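You operate a simulated robot arm through the tools that you are given. There is no shell and no other tool. Be economical: measure what you need, move in short steps, check, and stop when the job is done.

Carry out the task below with a simulated robot arm. There is one attempt and no reset: what you move stays moved.

Task
Seat and clamp the table fiddle, raise the leaf, slide its prop out.
Fine: fiddle screw tight; keep fingers clear of the leaf's hinge.

Only the result counts: the job must be done as asked and must still hold three seconds after the hand-in. Knocking over, shifting, dropping, spilling or breaking anything else fails it.

Robot
A 7-joint arm with a two-finger parallel gripper on a trunk, on a base that drives. Base frame: it is fixed to the floor where the robot stands at the start and does not move with it; the origin is under the middle of the robot, x ahead of it, y to its left, z up. Units: mm, degrees, N and s.
With the tool pointing down near the work surface it reaches from about 300 to 720 mm from the robot's upright axis, wherever it stands. Its first joint turns from -166.0 to 166.0 degrees. Places, roughly: fiddle screw [500, -400, 800]; fiddle seat [500, -200, 800]; leaf prop [700, 0, 700]; table leaf [900, 0, 600]. Payload 1.57 kg.
The TCP is the grasp point between the finger pads, 30 mm short of the fingertips. In the tool frame z runs along the fingers and y along their closing line. Largest opening 80 mm; finger width 17, thickness 12; the body of the gripper, 40 by 82 mm, starts 80 mm behind the TCP.
Orientation is that of the tool frame in the base frame, as [roll, pitch, yaw] about the fixed x, y, z axes, in that order (R = Rz(yaw) Ry(pitch) Rx(roll)). With the fingers straight down and closing along the base's y, the tool's x points along the base's -x, its y along +y and its z along -z.

Tools
- The arm moves only by the tool apply_moves. Its argument "targets" is a list of rows, each an object (a shift or turn left out is 0, a gripper value left out holds the last) with "translation": the shift along the base's x, y, z in mm, a list of three; "rotation": the turn, a rotation vector about the base's x, y, z in degrees, a list of three; "gripper": the closure in counts, from 0 (fully open) to 255 (shut). In form: [{"translation": [dx, dy, dz], "rotation": [wx, wy, wz], "gripper": gripper}, ...]. A call has 1 to 12 rows; each row is the pose to reach, as a shift and turn from the pose commanded when the call began. A row lasts 0.2 s, in which the tool goes at most 50 mm and 8.6 degrees; a call with a longer step from one row to the next is refused whole, and so is a gripper value outside its range. A pose out of reach is approached as far as the arm can. The call stops where the force on the tool passes 40 N (or 10 N more than at its start, if that is more) or the arm is blocked; 0.2 s more then pass. The fingers move at their own pace (about 72 mm/s each) and stop on an object; they squeeze with about 29 N. The grip force told is the motor's: it shows also when the fingers shut on nothing. Time passes only in rows, and 0.2 s behind the last, so rows that repeat a pose let the fingers close. It gives the time, the measured TCP pose, the force on the tool (base axes), the opening and the grip force at its end, in the units of the frame above (readings bear some noise), with the torque about the TCP (base axes, N m) and any sound that the robot's microphone picked up.
- Cameras (640 x 400 px; columns grow to the right, rows downward): "scene" is now at [-5.5, 124.3, 1388.7]; the picture's right is [-0.19, -0.98, 0.00], its down [-0.60, 0.11, -0.79] and it looks along [0.78, -0.15, -0.61] (base axes); focal length 270 px, centre (320, 200). "wrist" rides on the gripper at [72, -7, -122] in the tool frame; the picture's right is [0.09, 1.00, 0.00], its down [-0.84, 0.08, -0.54] and it looks along [-0.54, 0.05, 0.84] (tool axes); focal length 238 px, centre (320, 200). There is no depth. A picture from a camera that has moved, and an enlarged one, comes with that camera's place and axes in the base frame and with its lens.
- snapshot(camera): a new picture of that camera. The clock stands still meanwhile.
- move_column(by): slides the trunk up (or, below 0, down) by that many mm; the arm and the scene camera ride with it, the base frame stays. It gives what a move gives, with no picture.
- steer(legs): drives the robot by 1 to 6 legs, each [ahead, left, turn to the left] in mm, mm and degrees, along the robot's own axes; the way and the turn of a leg run together, so that a leg with both is an arc; at most 1500 mm and 180 degrees a leg. The arm and the cameras ride along, it lands a little off, and it stops where it bumps. It gives what a move gives.
- aim_head(pan, tilt): turns the head with the scene camera to pan (to the left, within 86 degrees either way) and tilt (down, from -29 to 69), counted from straight ahead of the robot. It gives what a move gives.
- inspect(camera, box): a new picture of the part [left, top, right, bottom] of that camera's present view, enlarged. The clock stands still meanwhile.
- job_done(): hands the job in; it is judged then, once.

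Work in short steps. Places have to be worked out from the pictures, the camera data and where the tool is seen: move nearer, look again, correct. Check each grasp and each placing, and mend what went wrong. You have 120 turns and 98 pictures in all, those below and enlarged ones among them. Open the gripper and draw the arm clear of the work before you hand the job in, unless the task says otherwise; then end with one line.

The tools are called as a command line: name --argument value ..., lists and objects as JSON in quotes. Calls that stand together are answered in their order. apply_moves: Moves the arm, as the interface text tells. Its arguments: {"type":"object","properties":{"targets":{"type":"array","items":{"type":"object","properties":{"translation":{"type":"array","items":{"type":"number"}},"rotation":{"type":"array","items":{"type":"number"}},"gripper":{"type":"number"}}}}},"required":["targets"]} The other tools are called the same way: move_column (by) slides the trunk up or down; steer (legs) drives the base; aim_head (pan, tilt) turns the head that bears the scene camera; snapshot (camera) takes a picture; inspect (camera, box) takes an enlarged picture of a part of a camera's view; job_done () hands the job in.

At the start:

```text
t: 0.0
tcp_pos: [447.8, 20.7, 1063.3]
tool_rot: [179.9, 0.0, 180.0]
ft_force: [0.0, 0.1, 0.1]
torque: [0.01, 0.0, 0.0]
opening: 79.8
finger_force: 0.2
trunk travel left (down, up): [-50.0, 65.0]
robot x, y, heading: [3.9, 0.6, -0.2]
head pan, tilt: [-10.8, 37.7]
```

scene: 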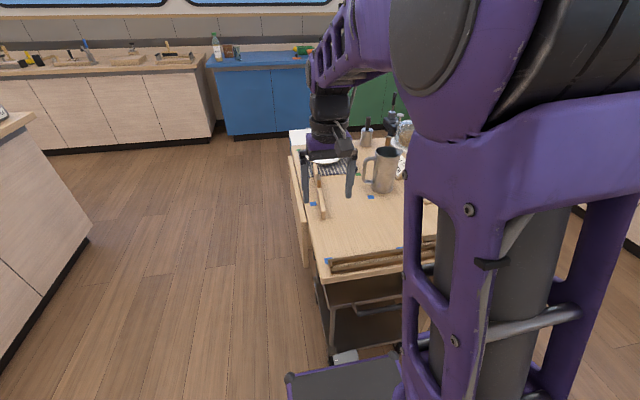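
wrist: 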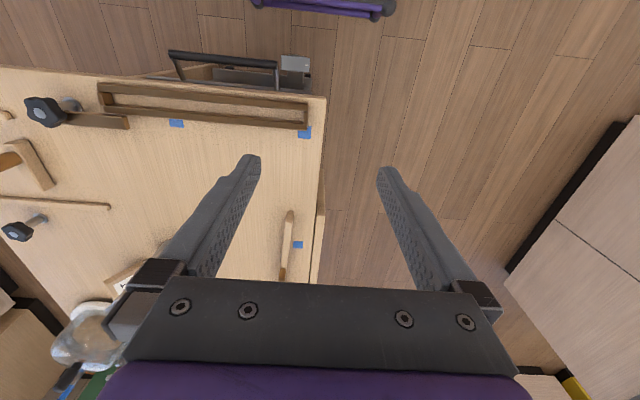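

The start pictures show a trolley table with rails, knobs and a prop along its edges. I'll take enlarged looks before moving anything.

inspect --camera "wrist" --box '[0, 40, 340, 300]'

inspect --camera "scene" --box '[270, 90, 470, 380]'

```text
1.54 times, centred on (170, 170) of wrist
camera zoom: at [373.7, 14.3, 1184.1], right [-0.09, 1.0, 0.0], down [0.84, 0.08, 0.54], along [0.54, 0.05, -0.84], focal length 367 px, centre (551, 246)
```

zoom: 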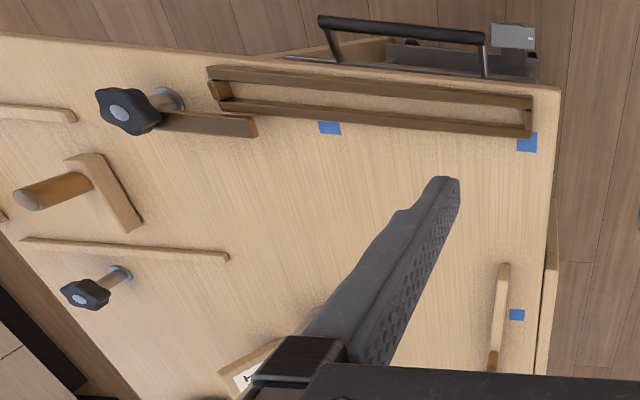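

```text
1.38 times, centred on (370, 235) of scene
camera zoom: at [-5.5, 124.3, 1388.7], right [-0.19, -0.98, 0.0], down [-0.6, 0.11, -0.79], along [0.78, -0.15, -0.61], focal length 372 px, centre (251, 152)
```

zoom: 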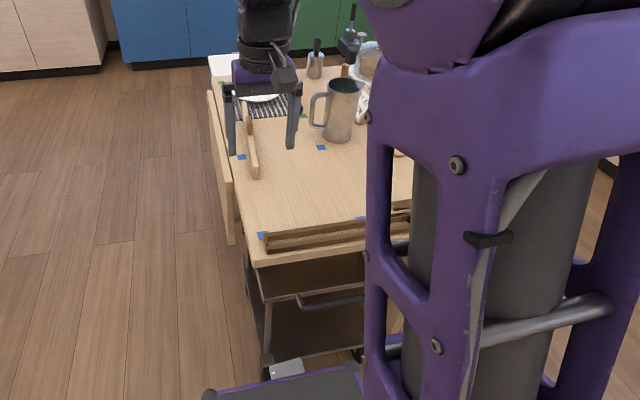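

I'll move the arm to the right at the same height to view the fiddle seat and screw from above.

apply_moves --targets '[{"translation": [-10, -45, 0]}, {"translation": [-20, -90, 0]}, {"translation": [-35, -135, 0]}, {"translation": [-50, -180, 0]}, {"translation": [-65, -225, 0]}, {"translation": [-80, -270, 0]}, {"translation": [-90, -315, 0]}]'

snapshot --camera "wrist"

snapshot --camera "scene"

```text
t: 1.6
tcp_pos: [358.3, -294.8, 1063.4]
tool_rot: [-180.0, 0.0, 179.8]
ft_force: [0.4, 0.6, 0.0]
torque: [-0.02, 0.02, -0.01]
opening: 80.0
finger_force: 0.0
trunk travel left (down, up): [-50.0, 65.0]
robot x, y, heading: [0.7, -0.8, -0.1]
head pan, tilt: [-10.8, 37.7]
```

```text
93 pictures are left
camera wrist: at [283.7, -301.5, 1185.5], right [-0.09, 1.0, 0.0], down [0.84, 0.08, 0.54], along [0.54, 0.05, -0.84], focal length 238 px, centre (320, 200)
```

wrist: 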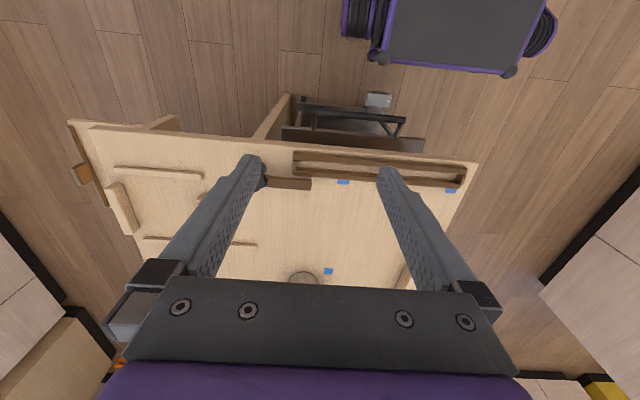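

```text
92 pictures are left
camera scene: at [-5.6, 124.5, 1388.6], right [-0.19, -0.98, 0.0], down [-0.6, 0.11, -0.79], along [0.78, -0.15, -0.61], focal length 270 px, centre (320, 200)
```

scene: 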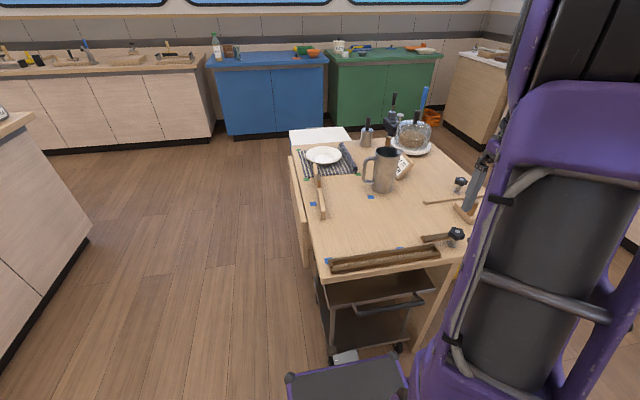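

inspect --camera "scene" --box '[300, 160, 500, 285]'

inspect --camera "scene" --box '[280, 120, 400, 280]'

inspect --camera "wrist" --box '[60, 100, 480, 290]'

```text
3.20 times, centred on (400, 222) of scene
camera zoom: at [-5.6, 124.5, 1388.6], right [-0.19, -0.98, 0.0], down [-0.6, 0.11, -0.79], along [0.78, -0.15, -0.61], focal length 863 px, centre (64, 128)
```

zoom: 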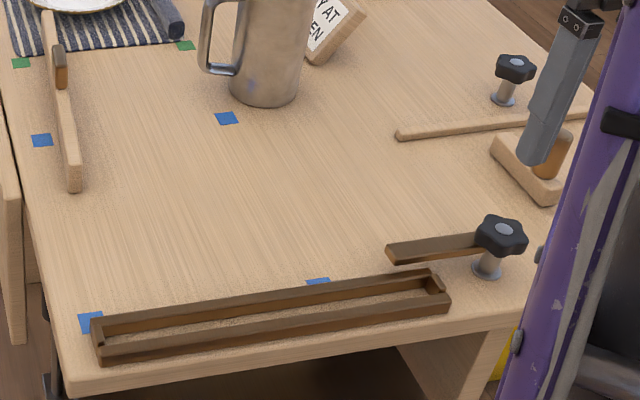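

```text
2.50 times, centred on (340, 200) of scene
camera zoom: at [-5.6, 124.5, 1388.6], right [-0.19, -0.98, 0.0], down [-0.6, 0.11, -0.79], along [0.78, -0.15, -0.61], focal length 674 px, centre (270, 200)
```

zoom: 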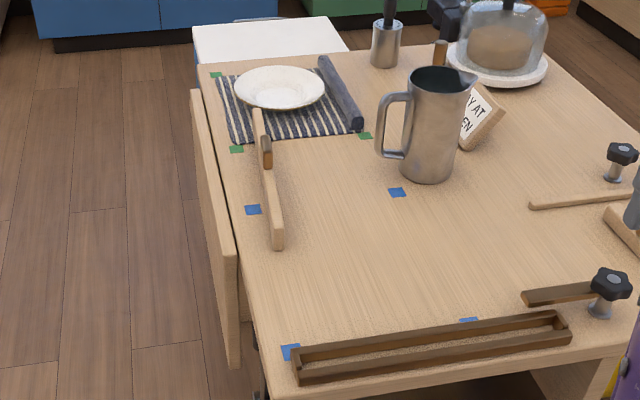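

```text
1.52 times, centred on (270, 195) of wrist
camera zoom: at [283.7, -301.5, 1185.5], right [-0.09, 1.0, 0.0], down [0.84, 0.08, 0.54], along [0.54, 0.05, -0.84], focal length 363 px, centre (396, 208)
```

zoom: 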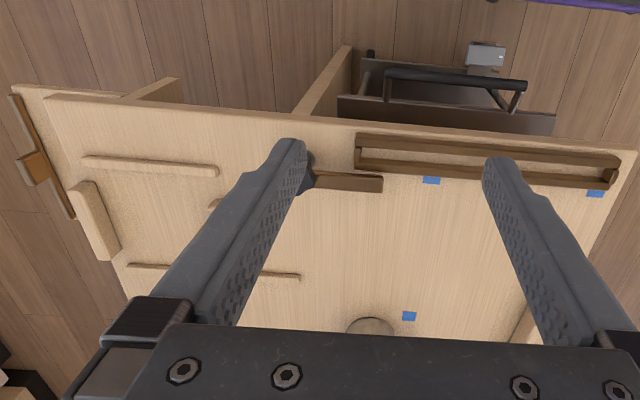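

The knob with the dark clamp dog sits right of a dark channel at the near edge. I'll go lower over the knob for a closer look.

apply_moves --targets '[{"translation": [10, -25, -40]}, {"translation": [20, -50, -80]}, {"translation": [30, -75, -110]}]'

snapshot --camera "wrist"

aim_head --pan -25 --tilt 45

snapshot --camera "scene"

```text
t: 2.4
tcp_pos: [387.9, -367.9, 953.1]
tool_rot: [180.0, 0.0, 180.0]
ft_force: [-1.0, -0.1, 0.5]
torque: [-0.03, 0.01, -0.01]
opening: 79.8
finger_force: 0.1
trunk travel left (down, up): [-50.0, 65.0]
robot x, y, heading: [1.8, 0.5, 0.2]
head pan, tilt: [-10.8, 37.7]
```

```text
88 pictures are left
camera wrist: at [313.9, -375.7, 1074.8], right [-0.09, 1.0, 0.0], down [0.84, 0.08, 0.54], along [0.54, 0.05, -0.84], focal length 238 px, centre (320, 200)
```

wrist: 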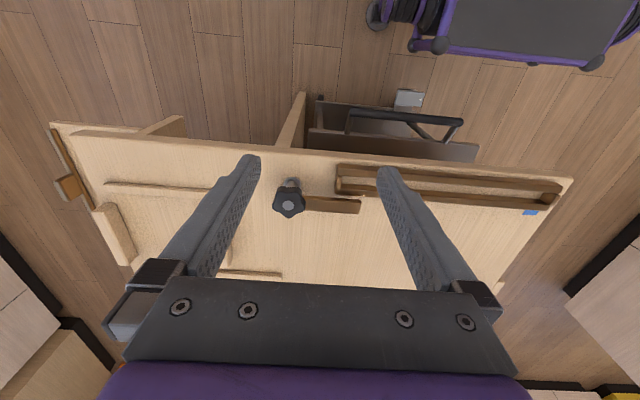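

```text
t: 3.2
tcp_pos: [386.8, -367.5, 953.1]
tool_rot: [179.9, 0.0, 180.0]
ft_force: [-0.1, -0.6, -0.5]
torque: [0.03, -0.02, 0.01]
opening: 80.0
finger_force: 0.0
trunk travel left (down, up): [-50.0, 65.0]
robot x, y, heading: [-2.9, -2.2, -0.1]
head pan, tilt: [-25.0, 45.0]
```

```text
87 pictures are left
camera scene: at [-16.8, 106.2, 1378.0], right [-0.42, -0.91, 0.0], down [-0.64, 0.3, -0.71], along [0.64, -0.3, -0.71], focal length 270 px, centre (320, 200)
```

scene: 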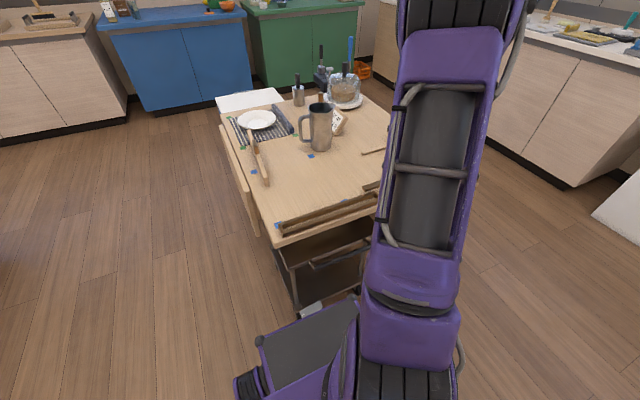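

The channel (seat) is at about x 448–490, y −335…4, the screw axis near (494,−402), and the table top near z 760. The arm blocks the scene view, so I'll swing it to the left side.

apply_moves --targets '[{"translation": [0, 0, 50]}, {"translation": [10, 45, 70]}, {"translation": [15, 90, 90]}, {"translation": [20, 138, 100]}, {"translation": [25, 186, 100]}, {"translation": [30, 234, 100]}, {"translation": [30, 283, 100]}, {"translation": [30, 332, 100]}, {"translation": [30, 381, 100]}, {"translation": [30, 430, 100]}, {"translation": [20, 478, 100]}, {"translation": [10, 525, 100]}]'

apply_moves --targets '[{"translation": [-10, 45, 0]}, {"translation": [-25, 90, 0]}, {"translation": [-45, 135, 0]}, {"translation": [-70, 175, 0]}, {"translation": [-100, 210, 0]}, {"translation": [-135, 240, 0]}]'

aim_head --pan -20 --tilt 38

snapshot --camera "scene"

```text
refused: row 2 steps farther than a row can; nothing moved
```

```text
t: 4.6
tcp_pos: [253.3, -126.8, 951.6]
tool_rot: [180.0, -0.1, -179.9]
ft_force: [-0.2, -0.7, -0.6]
torque: [0.01, -0.03, 0.0]
opening: 79.9
finger_force: 0.1
trunk travel left (down, up): [-50.0, 65.0]
robot x, y, heading: [-0.9, -5.1, -0.2]
head pan, tilt: [-25.0, 45.0]
```

```text
t: 5.2
tcp_pos: [251.9, -126.9, 952.1]
tool_rot: [180.0, -0.1, 179.9]
ft_force: [0.5, 0.0, 0.0]
torque: [0.01, 0.02, 0.03]
opening: 80.1
finger_force: 0.0
trunk travel left (down, up): [-50.0, 65.0]
robot x, y, heading: [-3.0, 2.5, -0.2]
head pan, tilt: [-20.0, 38.0]
```

```text
86 pictures are left
camera scene: at [-11.9, 105.3, 1387.8], right [-0.41, -0.91, 0.0], down [-0.57, 0.25, -0.79], along [0.72, -0.32, -0.62], focal length 270 px, centre (320, 200)
```

scene: 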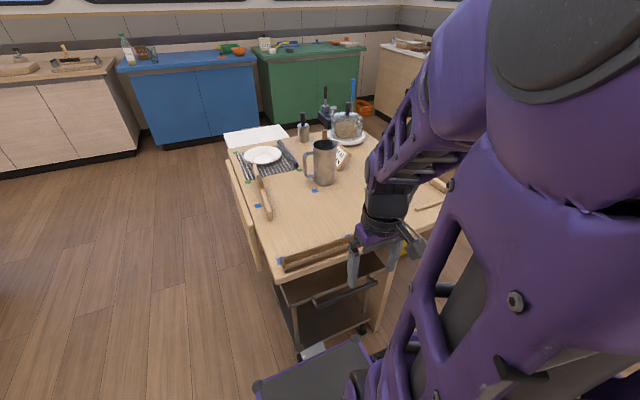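

Continue the swing to the left with smaller steps.

apply_moves --targets '[{"translation": [25, 0, 40]}, {"translation": [50, 20, 75]}, {"translation": [70, 60, 90]}, {"translation": [85, 105, 90]}, {"translation": [90, 153, 90]}, {"translation": [90, 202, 90]}, {"translation": [90, 251, 90]}, {"translation": [85, 300, 90]}, {"translation": [75, 348, 90]}, {"translation": [60, 395, 90]}, {"translation": [40, 440, 90]}, {"translation": [10, 478, 90]}]'

apply_moves --targets '[{"translation": [-40, 25, 0]}, {"translation": [-80, 50, 0]}, {"translation": [-120, 70, 0]}, {"translation": [-165, 85, 0]}]'

snapshot --camera "scene"

```text
t: 7.8
tcp_pos: [261.9, 349.9, 1044.0]
tool_rot: [-180.0, 0.0, -180.0]
ft_force: [-0.2, 0.0, -0.6]
torque: [0.0, 0.03, -0.04]
opening: 79.7
finger_force: 0.0
trunk travel left (down, up): [-50.0, 65.0]
robot x, y, heading: [2.4, -2.6, 0.1]
head pan, tilt: [-20.0, 38.0]
```

```text
t: 8.8
tcp_pos: [95.6, 435.5, 1043.1]
tool_rot: [-179.9, 0.0, 180.0]
ft_force: [0.2, 0.3, 1.3]
torque: [0.01, 0.0, 0.01]
opening: 80.1
finger_force: 0.0
trunk travel left (down, up): [-50.0, 65.0]
robot x, y, heading: [-3.9, 0.6, 0.2]
head pan, tilt: [-20.0, 38.0]
```

```text
85 pictures are left
camera scene: at [-9.2, 110.9, 1388.2], right [-0.34, -0.94, 0.0], down [-0.58, 0.21, -0.79], along [0.74, -0.27, -0.62], focal length 270 px, centre (320, 200)
```

scene: 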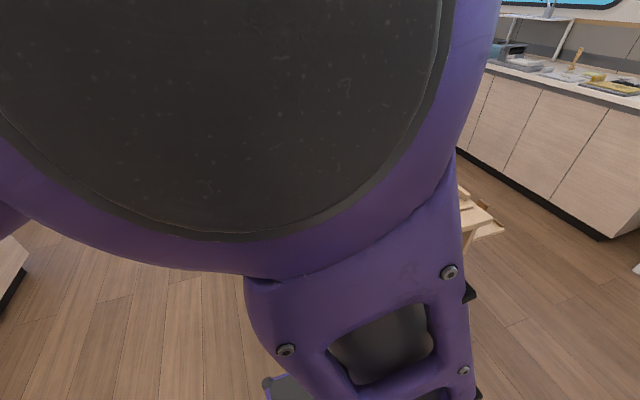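

The scene camera sits left of the arm, so that view is worse. I'll use the wrist camera instead: go left-forward and yaw the tool so it looks toward the table's left edge and leaf.

apply_moves --targets '[{"translation": [37, 0, 0], "rotation": [0, 0, -8.2]}, {"translation": [74, 0, 0], "rotation": [0, 0, -16.4]}, {"translation": [111, 0, 0], "rotation": [0, 0, -24.6]}, {"translation": [148, 0, -5], "rotation": [0, 0, -32.8]}, {"translation": [185, 0, -10], "rotation": [0, 0, -41]}, {"translation": [222, 0, -15], "rotation": [0, 0, -49.2]}, {"translation": [259, 0, -20], "rotation": [0, 0, -57.4]}, {"translation": [296, 0, -25], "rotation": [0, 0, -65.6]}, {"translation": [333, 0, -30], "rotation": [0, 0, -73.8]}, {"translation": [370, 0, -35], "rotation": [0, 0, -82]}, {"translation": [400, 0, -40], "rotation": [0, 0, -90]}]'

apply_moves --targets '[{"translation": [0, 0, -20], "rotation": [-8.3, 0, 0]}, {"translation": [0, 0, -40], "rotation": [-16.6, 0, 0]}, {"translation": [0, 0, -60], "rotation": [-25, 0, 0]}]'

snapshot --camera "wrist"

snapshot --camera "scene"

```text
t: 11.2
tcp_pos: [498.2, 434.9, 999.9]
tool_rot: [-180.0, 0.0, 89.8]
ft_force: [-0.7, -0.5, -0.5]
torque: [0.01, -0.02, -0.02]
opening: 80.0
finger_force: 0.0
trunk travel left (down, up): [-50.0, 65.0]
robot x, y, heading: [-0.7, 1.3, -0.2]
head pan, tilt: [-20.0, 38.0]
```

```text
t: 12.1
tcp_pos: [489.0, 426.2, 940.5]
tool_rot: [180.0, 25.1, 89.9]
ft_force: [1.3, -1.0, 0.5]
torque: [0.0, 0.04, 0.01]
opening: 80.1
finger_force: 0.1
out of reach, approached as far as the arm can: row 3
trunk travel left (down, up): [-50.0, 65.0]
robot x, y, heading: [0.5, 1.3, 0.2]
head pan, tilt: [-20.0, 38.0]
```

```text
84 pictures are left
camera wrist: at [482.1, 543.6, 1019.8], right [1.0, 0.08, -0.04], down [0.08, -0.53, 0.85], along [0.05, -0.85, -0.53], focal length 238 px, centre (320, 200)
```

wrist: 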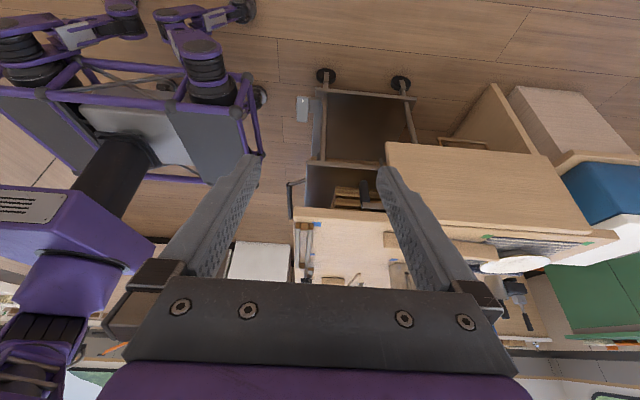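

```text
83 pictures are left
camera scene: at [-9.6, 110.7, 1388.3], right [-0.34, -0.94, 0.0], down [-0.58, 0.21, -0.79], along [0.74, -0.27, -0.62], focal length 270 px, centre (320, 200)
```

scene: 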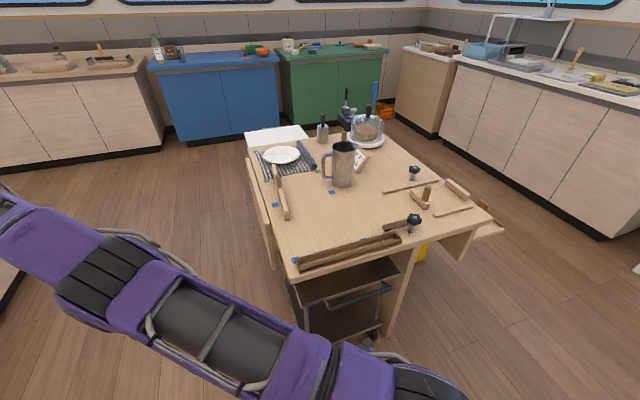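

Now both views are clear. I'll enlarge the important parts.

inspect --camera "scene" --box '[370, 150, 510, 245]'

inspect --camera "wrist" --box '[270, 60, 640, 300]'

inspect --camera "scene" --box '[235, 110, 395, 220]'

```text
4.21 times, centred on (440, 198) of scene
camera zoom: at [-9.6, 110.7, 1388.3], right [-0.34, -0.94, 0.0], down [-0.58, 0.21, -0.79], along [0.74, -0.27, -0.62], focal length 1135 px, centre (-185, 210)
```

zoom: 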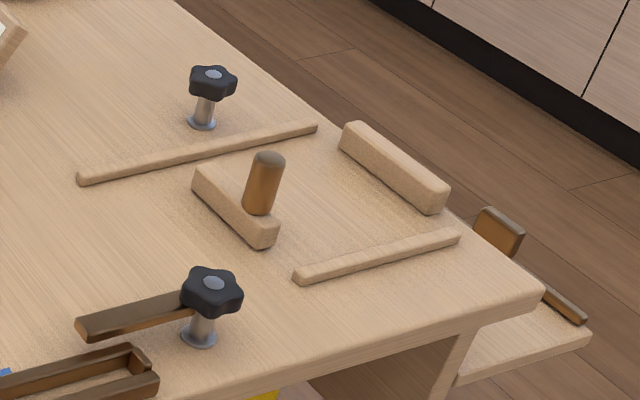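

```text
1.67 times, centred on (455, 180) of wrist
camera zoom: at [482.1, 543.6, 1019.8], right [1.0, 0.08, -0.04], down [0.08, -0.53, 0.85], along [0.05, -0.85, -0.53], focal length 397 px, centre (95, 233)
```

zoom: 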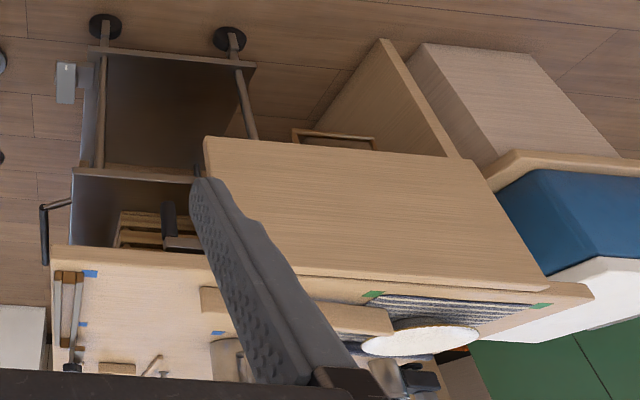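

```text
3.64 times, centred on (315, 165) of scene
camera zoom: at [-9.6, 110.7, 1388.3], right [-0.34, -0.94, 0.0], down [-0.58, 0.21, -0.79], along [0.74, -0.27, -0.62], focal length 980 px, centre (338, 327)
```

zoom: 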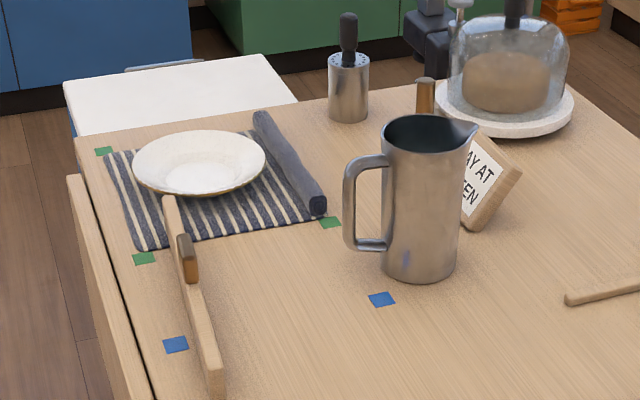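

The bar with the brown handle on the left of the table (about x 694–1010, y −35) is most likely the fiddle: it is loose and as long as the dark channel. The leaf hangs at the left edge. I'll fold the arm back and drive to the left side of the table.

apply_moves --targets '[{"translation": [0, 0, 20], "rotation": [8.3, 0, 0]}, {"translation": [0, 0, 40], "rotation": [16.6, 0, 0]}, {"translation": [0, 0, 60], "rotation": [25, 0, 0]}]'

apply_moves --targets '[{"translation": [-30, 0, 5], "rotation": [0, 0, 8.2]}, {"translation": [-66, 0, 10], "rotation": [0, 0, 16.4]}, {"translation": [-103, 0, 15], "rotation": [0, 0, 24.6]}, {"translation": [-140, 0, 20], "rotation": [0, 0, 32.8]}, {"translation": [-177, 0, 25], "rotation": [0, 0, 41]}, {"translation": [-214, -5, 30], "rotation": [0, 0, 49.2]}, {"translation": [-251, -15, 35], "rotation": [0, 0, 57.4]}, {"translation": [-288, -25, 40], "rotation": [0, 0, 65.6]}, {"translation": [-325, -35, 45], "rotation": [0, 0, 73.8]}, {"translation": [-362, -45, 50], "rotation": [0, 0, 82]}, {"translation": [-395, -50, 60], "rotation": [0, 0, 90]}]'

steer --legs '[[0, 520, 0], [400, 0, 0], [0, 0, -90]]'

aim_head --pan 0 --tilt 45

snapshot --camera "scene"

snapshot --camera "wrist"

```text
t: 12.8
tcp_pos: [490.9, 427.9, 999.0]
tool_rot: [180.0, 0.0, 90.0]
ft_force: [0.2, -0.4, -0.1]
torque: [-0.04, 0.02, -0.01]
opening: 80.0
finger_force: 0.0
trunk travel left (down, up): [-50.0, 65.0]
robot x, y, heading: [-0.2, -0.2, -0.0]
head pan, tilt: [-20.0, 38.0]
```

```text
t: 15.2
tcp_pos: [104.6, 376.0, 1057.0]
tool_rot: [-179.6, -0.3, 178.8]
ft_force: [-0.4, 0.3, 0.6]
torque: [0.01, -0.02, 0.02]
opening: 79.9
finger_force: 0.0
trunk travel left (down, up): [-50.0, 65.0]
robot x, y, heading: [1.4, 1.0, 0.0]
head pan, tilt: [-20.0, 38.0]
```

```text
t: 26.7
tcp_pos: [778.2, 416.8, 1057.6]
tool_rot: [-179.7, -0.2, 89.3]
ft_force: [-0.5, 0.1, 0.4]
torque: [-0.02, 0.01, 0.01]
opening: 80.0
finger_force: 0.1
trunk travel left (down, up): [-50.0, 65.0]
robot x, y, heading: [400.2, 516.2, -89.8]
head pan, tilt: [-20.0, 38.0]
```

```text
t: 27.6
tcp_pos: [778.6, 415.0, 1054.4]
tool_rot: [-178.9, -0.6, 88.9]
ft_force: [0.3, 0.1, 0.2]
torque: [-0.03, -0.01, 0.03]
opening: 80.3
finger_force: 0.0
trunk travel left (down, up): [-50.0, 65.0]
robot x, y, heading: [401.6, 515.6, -89.5]
head pan, tilt: [0.0, 45.0]
```

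```text
79 pictures are left
camera scene: at [516.5, 526.4, 1387.8], right [-0.96, 0.28, 0.0], down [0.17, 0.59, -0.79], along [-0.22, -0.75, -0.62], focal length 270 px, centre (320, 200)
```

scene: 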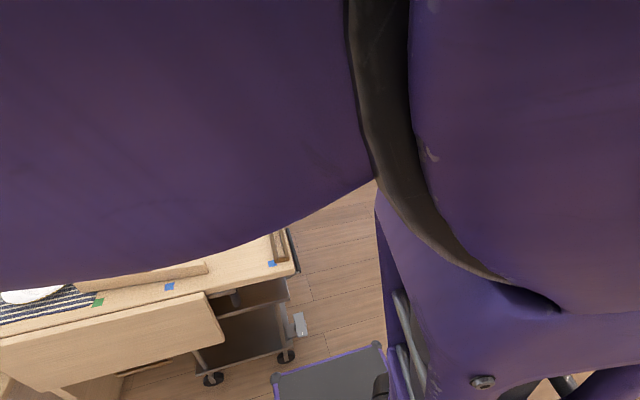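

```text
78 pictures are left
camera wrist: at [772.7, 485.1, 1175.9], right [1.0, 0.07, -0.02], down [0.07, -0.84, 0.53], along [0.02, -0.53, -0.85], focal length 238 px, centre (320, 200)
```

wrist: 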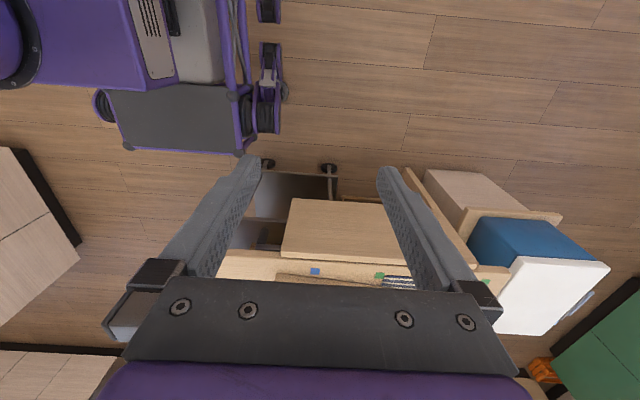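

Parked at (400,516) facing −y. I'll bring the wrist over the table's left part to view the bar and the leaf from above.

apply_moves --targets '[{"translation": [0, -48, 0]}, {"translation": [0, -96, 0]}, {"translation": [0, -144, -10]}, {"translation": [0, -192, -20]}, {"translation": [0, -230, -40]}]'

snapshot --camera "wrist"

snapshot --camera "scene"

```text
t: 28.8
tcp_pos: [777.6, 186.4, 1018.8]
tool_rot: [-179.6, -0.2, 89.3]
ft_force: [0.0, 0.8, -0.8]
torque: [0.0, -0.03, -0.02]
opening: 79.9
finger_force: 0.1
trunk travel left (down, up): [-50.0, 65.0]
robot x, y, heading: [404.9, 519.7, -89.9]
head pan, tilt: [0.0, 45.0]
```

```text
77 pictures are left
camera wrist: at [770.5, 258.8, 1141.1], right [1.0, 0.08, -0.01], down [0.07, -0.84, 0.54], along [0.04, -0.54, -0.84], focal length 238 px, centre (320, 200)
```

wrist: 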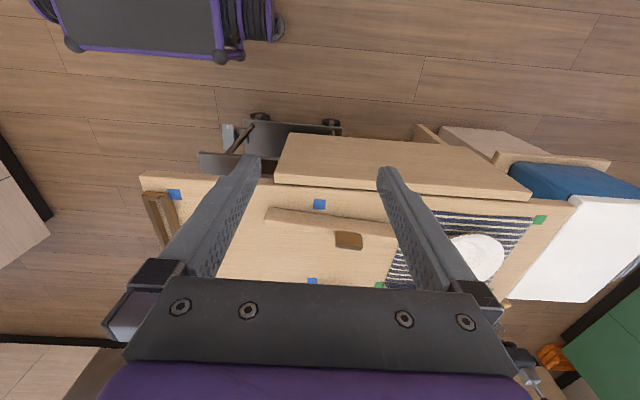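

```text
76 pictures are left
camera scene: at [541.1, 528.0, 1378.0], right [-1.0, -0.01, 0.0], down [-0.01, 0.71, -0.71], along [0.01, -0.71, -0.71], focal length 270 px, centre (320, 200)
```

scene: 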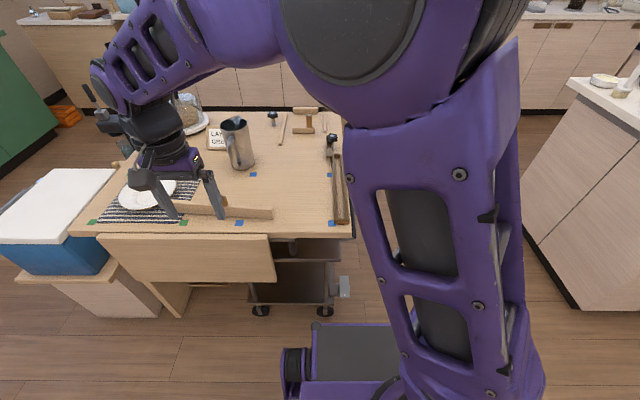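

inspect --camera "wrist" --box '[190, 120, 450, 290]'

inspect --camera "scene" --box '[80, 170, 380, 330]'

```text
2.35 times, centred on (320, 205) of wrist
camera zoom: at [770.5, 258.8, 1141.1], right [1.0, 0.08, -0.01], down [0.07, -0.84, 0.54], along [0.04, -0.54, -0.84], focal length 561 px, centre (320, 188)
```

zoom: 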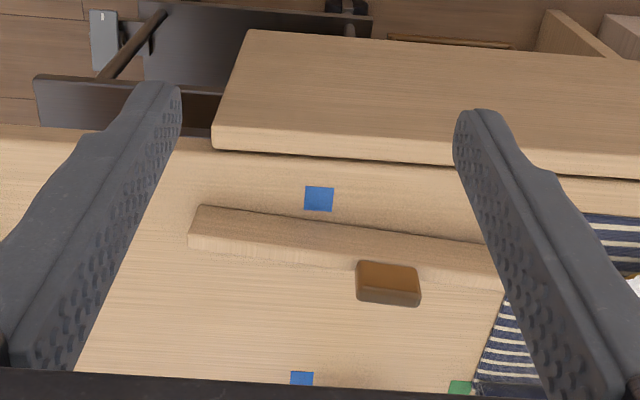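

```text
2.13 times, centred on (230, 250) of scene
camera zoom: at [541.1, 528.0, 1378.0], right [-1.0, -0.01, 0.0], down [-0.01, 0.71, -0.71], along [0.01, -0.71, -0.71], focal length 575 px, centre (512, 93)
```

zoom: 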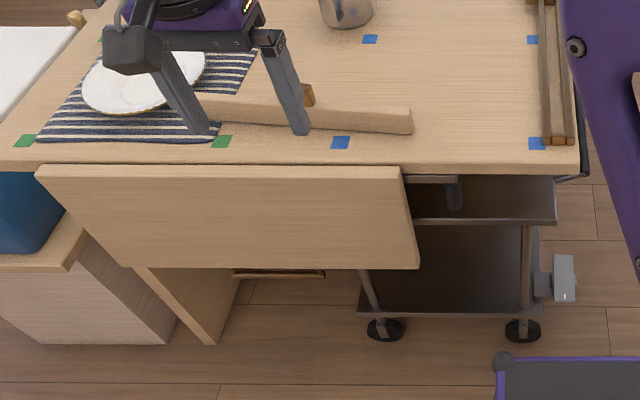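

The bar has an upright tab handle at its middle, about (850,−36). The bar runs nearly along x, turned −5°. I'll shift the base 130 mm along +x so both bar and seat are within reach, then turn the tool.

steer --legs '[[0, 130, 0]]'

apply_moves --targets '[{"translation": [-30, 0, 10], "rotation": [0, 0, 8.5]}, {"translation": [-60, 0, 20], "rotation": [0, 0, 17]}, {"translation": [-90, 0, 30], "rotation": [0, 0, 25.5]}, {"translation": [-120, 0, 30], "rotation": [0, 0, 34]}, {"translation": [-130, -10, 30], "rotation": [0, 0, 42.5]}, {"translation": [-130, -30, 30], "rotation": [0, 0, 51]}, {"translation": [-130, -60, 30], "rotation": [0, 0, 59.5]}, {"translation": [-130, -90, 30], "rotation": [0, 0, 68]}, {"translation": [-130, -120, 30], "rotation": [0, 0, 76.5]}, {"translation": [-130, -160, 20], "rotation": [0, 0, 85]}, {"translation": [-130, -200, 10], "rotation": [0, 0, 86]}]'

snapshot --camera "wrist"

```text
t: 30.7
tcp_pos: [907.6, 189.2, 1018.3]
tool_rot: [-179.8, -0.2, 89.3]
ft_force: [0.0, -0.1, 0.4]
torque: [-0.02, 0.02, -0.02]
opening: 80.1
finger_force: 0.0
trunk travel left (down, up): [-50.0, 65.0]
robot x, y, heading: [528.1, 518.1, -89.4]
head pan, tilt: [0.0, 45.0]
```

```text
t: 33.1
tcp_pos: [778.0, -10.5, 1029.5]
tool_rot: [-179.6, -0.3, 175.4]
ft_force: [-0.7, 0.4, 0.2]
torque: [-0.03, -0.01, -0.01]
opening: 80.0
finger_force: 0.0
trunk travel left (down, up): [-50.0, 65.0]
robot x, y, heading: [531.1, 519.0, -89.4]
head pan, tilt: [0.0, 45.0]
```

```text
73 pictures are left
camera wrist: at [703.4, -11.4, 1151.4], right [-0.01, 1.0, -0.01], down [0.84, 0.01, 0.54], along [0.54, 0.0, -0.84], focal length 238 px, centre (320, 200)
```

wrist: 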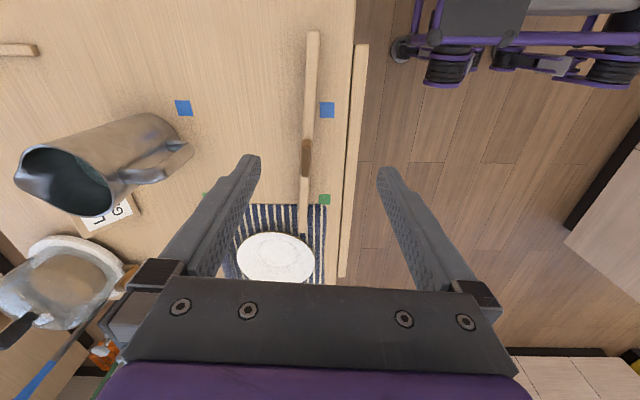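

inspect --camera "wrist" --box '[230, 20, 390, 290]'

inspect --camera "scene" --box '[80, 130, 400, 330]'

```text
1.48 times, centred on (310, 155) of wrist
camera zoom: at [703.4, -11.4, 1151.4], right [-0.01, 1.0, -0.01], down [0.84, 0.01, 0.54], along [0.54, 0.0, -0.84], focal length 353 px, centre (335, 267)
```

zoom: 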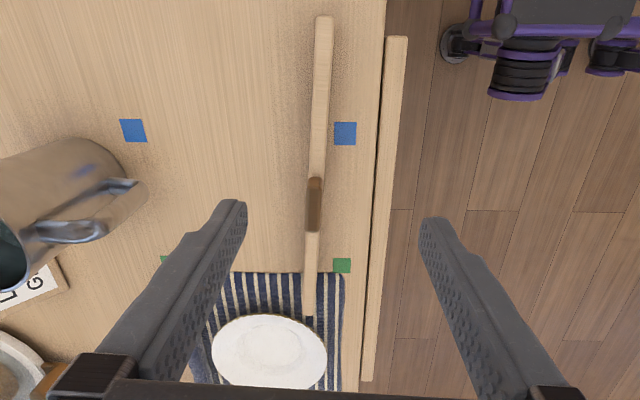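

```text
2.00 times, centred on (240, 230) of scene
camera zoom: at [670.7, 528.9, 1378.0], right [-1.0, -0.01, 0.0], down [0.0, 0.71, -0.71], along [0.01, -0.71, -0.71], focal length 539 px, centre (480, 140)
```

zoom: 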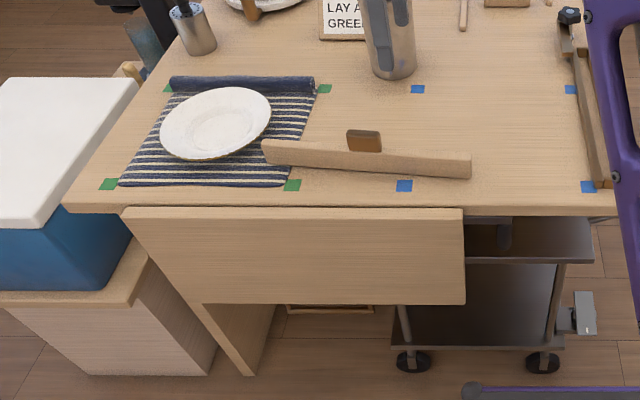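

The tab centre is at about (850,−34), spanning z 789–826, and the bar slopes −4°. I'll descend to just above it and check.

apply_moves --targets '[{"translation": [24, -8, -40]}, {"translation": [48, -16, -80]}, {"translation": [72, -23, -115]}, {"translation": [72, -23, -155]}]'

snapshot --camera "wrist"

inspect --camera "scene" --box '[140, 140, 340, 265]'

```text
t: 34.1
tcp_pos: [850.3, -33.7, 873.2]
tool_rot: [-179.6, -0.3, 175.4]
ft_force: [0.1, -0.3, 0.4]
torque: [-0.03, 0.02, 0.0]
opening: 79.9
finger_force: 0.1
trunk travel left (down, up): [-50.0, 65.0]
robot x, y, heading: [532.9, 519.9, -89.9]
head pan, tilt: [0.0, 45.0]
```

```text
70 pictures are left
camera wrist: at [776.6, -34.3, 995.4], right [-0.01, 1.0, -0.01], down [0.84, 0.01, 0.54], along [0.54, 0.0, -0.84], focal length 238 px, centre (320, 200)
```

wrist: 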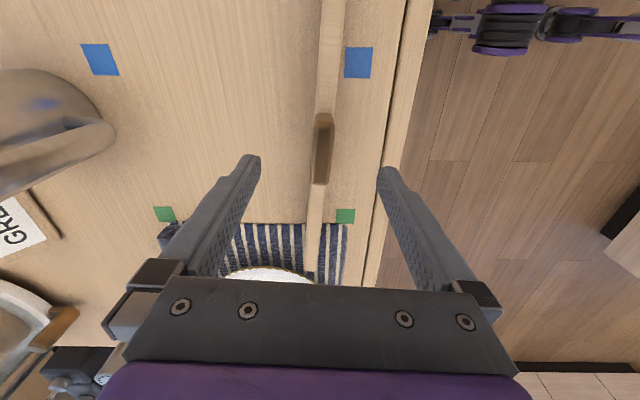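

```text
3.20 times, centred on (240, 202) of scene
camera zoom: at [670.7, 528.8, 1378.0], right [-1.0, -0.01, 0.0], down [-0.01, 0.71, -0.71], along [0.01, -0.71, -0.71], focal length 863 px, centre (576, 192)
```

zoom: 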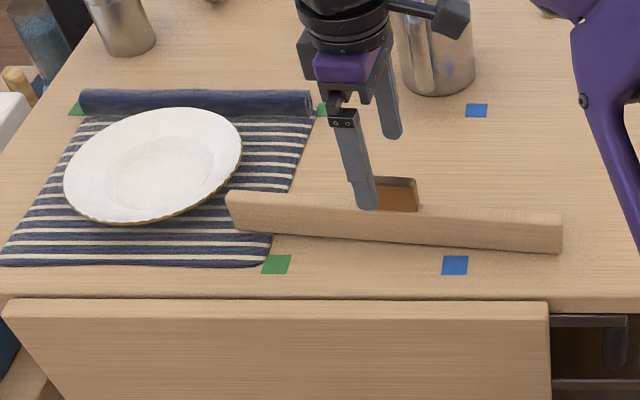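

Alignment looks good: the tab spans x 820–870 at y about −32. I'll descend to z 816 and close.

apply_moves --targets '[{"translation": [-3, 1, -30]}, {"translation": [-3, 1, -57]}, {"translation": [-3, 1, -57], "gripper": 255}, {"translation": [-3, 1, -57], "gripper": 255}, {"translation": [-3, 1, -57], "gripper": 255}, {"translation": [-3, 1, -57], "gripper": 255}]'

snapshot --camera "wrist"

```text
t: 35.5
tcp_pos: [847.0, -34.6, 818.5]
tool_rot: [-179.7, -0.3, 175.2]
ft_force: [-0.5, 0.9, 0.9]
torque: [-0.01, 0.01, 0.12]
opening: 15.8
finger_force: 29.1
trunk travel left (down, up): [-50.0, 65.0]
robot x, y, heading: [528.9, 516.1, -89.7]
head pan, tilt: [0.0, 45.0]
```

```text
68 pictures are left
camera wrist: at [772.9, -33.8, 939.0], right [-0.01, 1.0, -0.01], down [0.84, 0.01, 0.54], along [0.54, 0.0, -0.84], focal length 238 px, centre (320, 200)
```

wrist: 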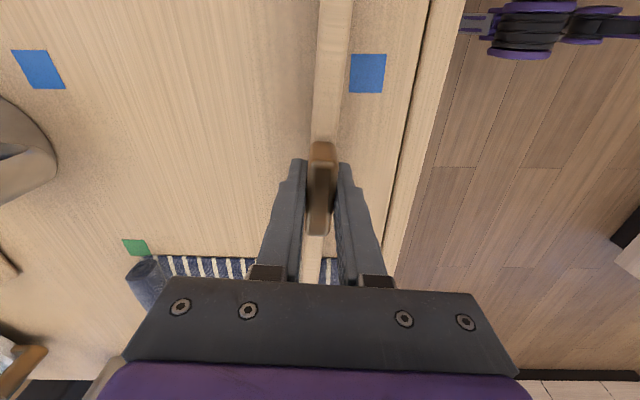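

Gripped with 15.8 mm opening. Lift straight up first, then carry and turn toward the seat.

apply_moves --targets '[{"translation": [0, 0, 20]}, {"translation": [0, 0, 60]}, {"translation": [0, 0, 105]}, {"translation": [0, 0, 150]}, {"translation": [0, 0, 185]}]'

inspect --camera "scene" --box '[40, 60, 360, 260]'

```text
t: 36.7
tcp_pos: [844.5, -32.2, 1000.9]
tool_rot: [-179.8, -0.3, 175.2]
ft_force: [0.2, 0.2, -2.8]
torque: [0.01, 0.01, -0.01]
opening: 15.5
finger_force: 28.8
trunk travel left (down, up): [-50.0, 65.0]
robot x, y, heading: [530.8, 518.9, -89.4]
head pan, tilt: [0.0, 45.0]
```

```text
2.00 times, centred on (200, 160) of scene
camera zoom: at [670.8, 528.5, 1377.9], right [-1.0, -0.01, 0.0], down [-0.01, 0.71, -0.71], along [0.0, -0.71, -0.71], focal length 539 px, centre (560, 280)
```

zoom: 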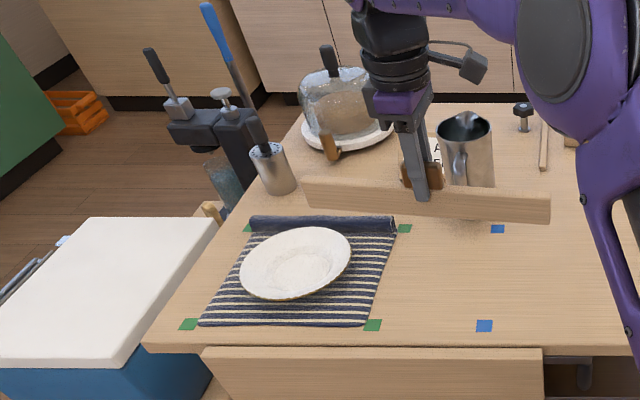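

The bar is lifted cleanly and the place setting is undisturbed. Now raise a little more and carry it over the seat while turning −85°.

apply_moves --targets '[{"translation": [-20, 10, 35]}, {"translation": [-60, 15, 50], "rotation": [0, 0, -8]}, {"translation": [-105, 15, 50], "rotation": [0, 0, -16]}, {"translation": [-150, 10, 50], "rotation": [0, 0, -24]}, {"translation": [-195, 0, 50], "rotation": [0, 0, -32]}, {"translation": [-238, -20, 50], "rotation": [0, 0, -40]}, {"translation": [-275, -45, 50], "rotation": [0, 0, -48]}, {"translation": [-310, -70, 50], "rotation": [0, 0, -56]}, {"translation": [-335, -90, 50], "rotation": [0, 0, -64]}, {"translation": [-355, -110, 50], "rotation": [0, 0, -72]}, {"translation": [-370, -125, 30], "rotation": [0, 0, -80]}, {"translation": [-375, -133, 0], "rotation": [0, 0, -85]}]'

snapshot --camera "wrist"

snapshot --camera "scene"

```text
t: 39.3
tcp_pos: [470.5, -167.4, 1003.1]
tool_rot: [-179.7, -0.2, 90.1]
ft_force: [0.0, 0.6, -2.9]
torque: [0.01, -0.02, -0.01]
opening: 15.7
finger_force: 29.0
trunk travel left (down, up): [-50.0, 65.0]
robot x, y, heading: [534.4, 518.0, -89.5]
head pan, tilt: [0.0, 45.0]
```

```text
66 pictures are left
camera wrist: at [463.2, -95.3, 1124.7], right [1.0, 0.09, -0.01], down [0.08, -0.84, 0.54], along [0.05, -0.54, -0.84], focal length 238 px, centre (320, 200)
```

wrist: 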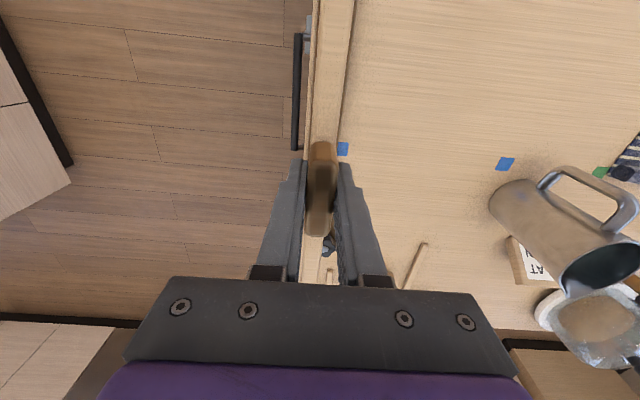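

```text
65 pictures are left
camera scene: at [670.7, 528.5, 1378.0], right [-1.0, -0.01, 0.0], down [0.0, 0.71, -0.71], along [0.0, -0.71, -0.71], focal length 270 px, centre (320, 200)
```

scene: 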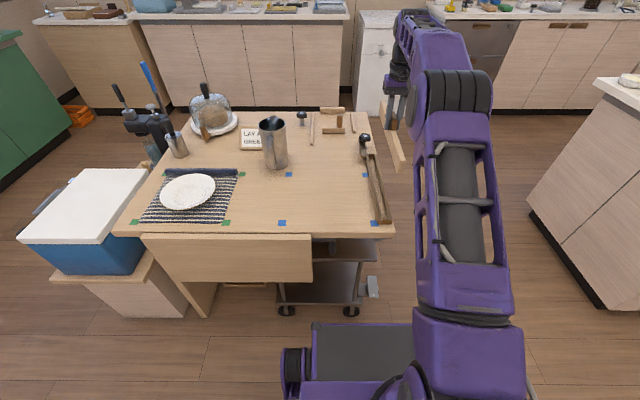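

inspect --camera "scene" --box '[310, 120, 430, 240]'

inspect --camera "wrist" --box '[260, 0, 420, 290]'

```text
3.33 times, centred on (370, 180) of scene
camera zoom: at [670.7, 528.5, 1378.0], right [-1.0, -0.01, 0.0], down [0.0, 0.71, -0.71], along [0.0, -0.71, -0.71], focal length 899 px, centre (153, 267)
```

zoom: 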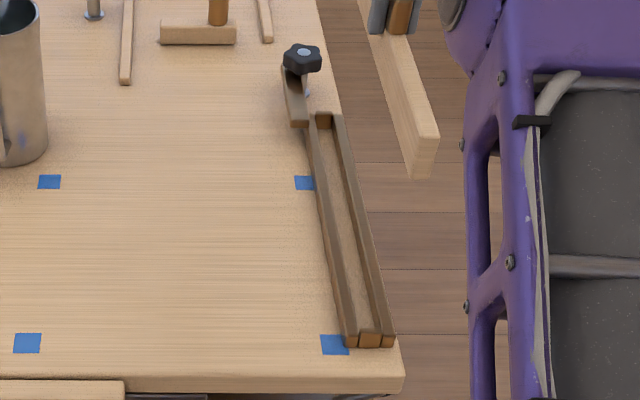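

```text
1.38 times, centred on (340, 145) of wrist
camera zoom: at [463.2, -95.3, 1124.7], right [1.0, 0.09, -0.01], down [0.08, -0.84, 0.54], along [0.05, -0.54, -0.84], focal length 329 px, centre (292, 276)
```

zoom: 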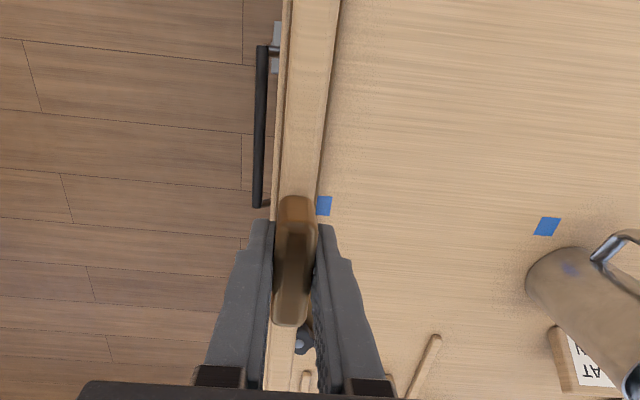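

I need exact seat geometry; zoom tightly into both ends of the channel.

inspect --camera "scene" --box '[390, 190, 430, 230]'

inspect --camera "scene" --box '[345, 128, 395, 168]'

```text
10.00 times, centred on (410, 210) of scene
camera zoom: at [670.7, 528.5, 1378.0], right [-1.0, -0.01, 0.0], down [0.0, 0.71, -0.71], along [0.0, -0.71, -0.71], focal length 2696 px, centre (-580, 100)
```

zoom: 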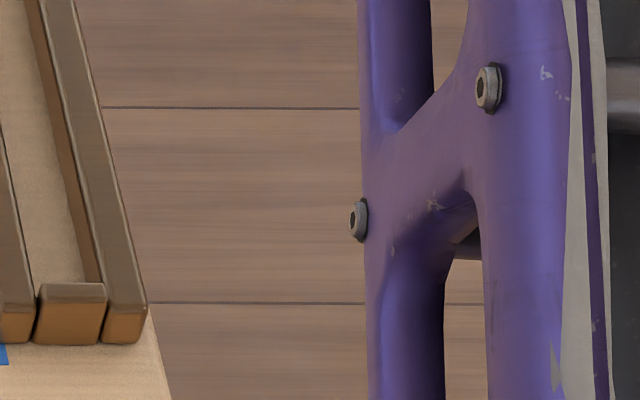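

```text
10.00 times, centred on (370, 148) of scene
camera zoom: at [670.7, 528.5, 1378.0], right [-1.0, -0.01, 0.0], down [0.0, 0.71, -0.71], along [0.0, -0.71, -0.71], focal length 2696 px, centre (-180, 720)
```

zoom: 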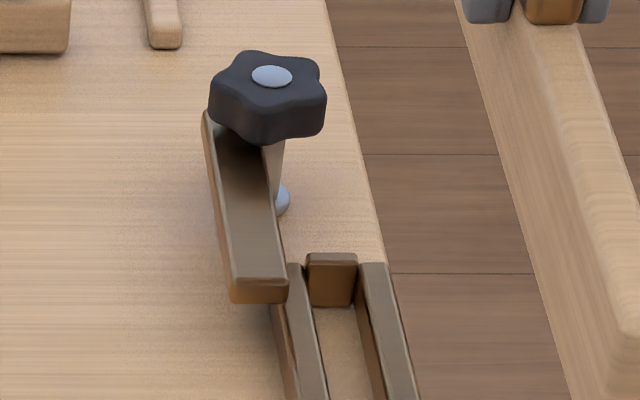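

Channel inner space measured at about x 478, y −0.6…−324.7, 20 mm wide, against a bar of 16 × 320 mm. I'll shift by (+7.5, +3) and lower until the bar is just above the walls, then check the ends.

apply_moves --targets '[{"translation": [4, 2, -45]}, {"translation": [7.5, 3, -90]}, {"translation": [7.5, 3, -130]}, {"translation": [7.5, 3, -155]}, {"translation": [7.5, 3, -155]}]'

inspect --camera "scene" --box '[380, 190, 430, 230]'

inspect --camera "scene" --box '[345, 118, 405, 168]'

```text
t: 40.5
tcp_pos: [477.9, -163.0, 845.7]
tool_rot: [-179.7, -0.2, 90.3]
ft_force: [0.0, -0.2, -2.4]
torque: [-0.02, 0.02, 0.03]
opening: 15.8
finger_force: 29.2
trunk travel left (down, up): [-50.0, 65.0]
robot x, y, heading: [532.6, 519.1, -89.6]
head pan, tilt: [0.0, 45.0]
```

```text
10.00 times, centred on (405, 210) of scene
camera zoom: at [670.7, 528.5, 1377.9], right [-1.0, -0.01, 0.0], down [0.0, 0.71, -0.71], along [0.0, -0.71, -0.71], focal length 2696 px, centre (-530, 100)
```

zoom: 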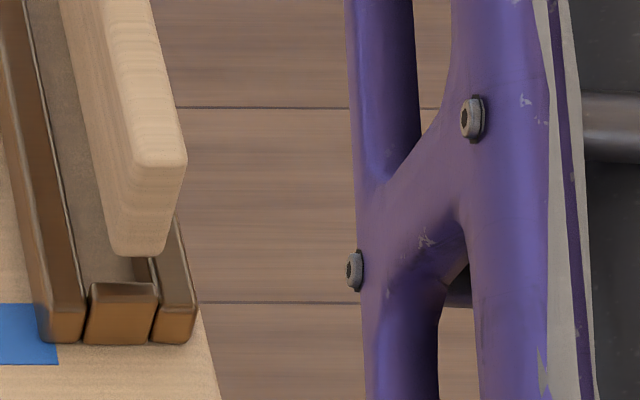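

```text
8.00 times, centred on (375, 143) of scene
camera zoom: at [670.7, 528.5, 1377.9], right [-1.0, -0.01, 0.0], down [0.0, 0.71, -0.71], along [0.0, -0.71, -0.71], focal length 2157 px, centre (-120, 656)
```

zoom: 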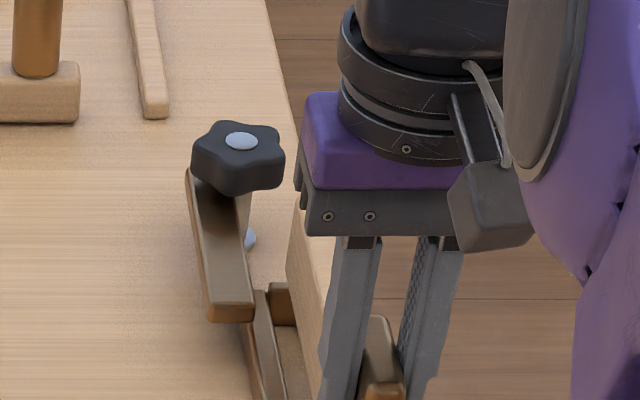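

Bar is parallel to the channel but its near end is about 5 mm too far toward −x. I'll shift and recheck slightly lower.

apply_moves --targets '[{"translation": [5, -0.7, 0]}, {"translation": [5, -0.7, -6]}, {"translation": [5, -0.7, -6]}]'

inspect --camera "scene" --box '[380, 190, 430, 230]'

inspect --camera "scene" --box '[355, 148, 385, 178]'

```text
t: 41.3
tcp_pos: [483.9, -164.5, 841.0]
tool_rot: [-179.7, -0.2, 90.3]
ft_force: [0.1, -0.5, -2.1]
torque: [0.02, 0.02, 0.03]
opening: 15.9
finger_force: 29.0
trunk travel left (down, up): [-50.0, 65.0]
robot x, y, heading: [530.1, 520.5, -89.6]
head pan, tilt: [0.0, 45.0]
```

```text
10.00 times, centred on (405, 210) of scene
camera zoom: at [670.7, 528.5, 1377.9], right [-1.0, -0.01, 0.0], down [0.0, 0.71, -0.71], along [0.0, -0.71, -0.71], focal length 2696 px, centre (-530, 100)
```

zoom: 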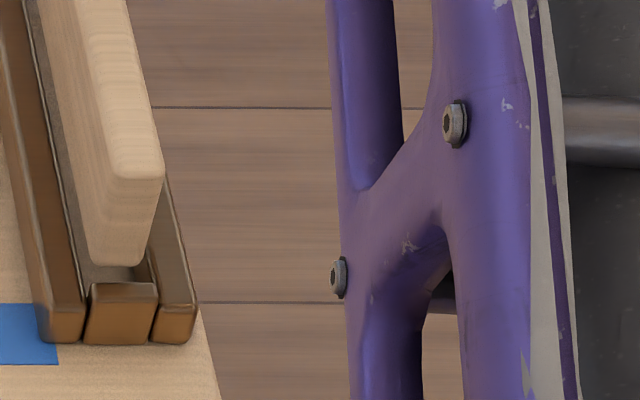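

```text
13.33 times, centred on (370, 163) of scene
camera zoom: at [670.7, 528.5, 1377.9], right [-1.0, -0.01, 0.0], down [0.0, 0.71, -0.71], along [0.0, -0.71, -0.71], focal length 3594 px, centre (-347, 693)
```

zoom: 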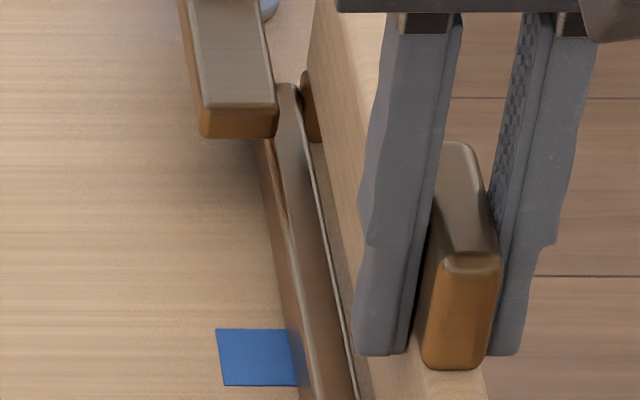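

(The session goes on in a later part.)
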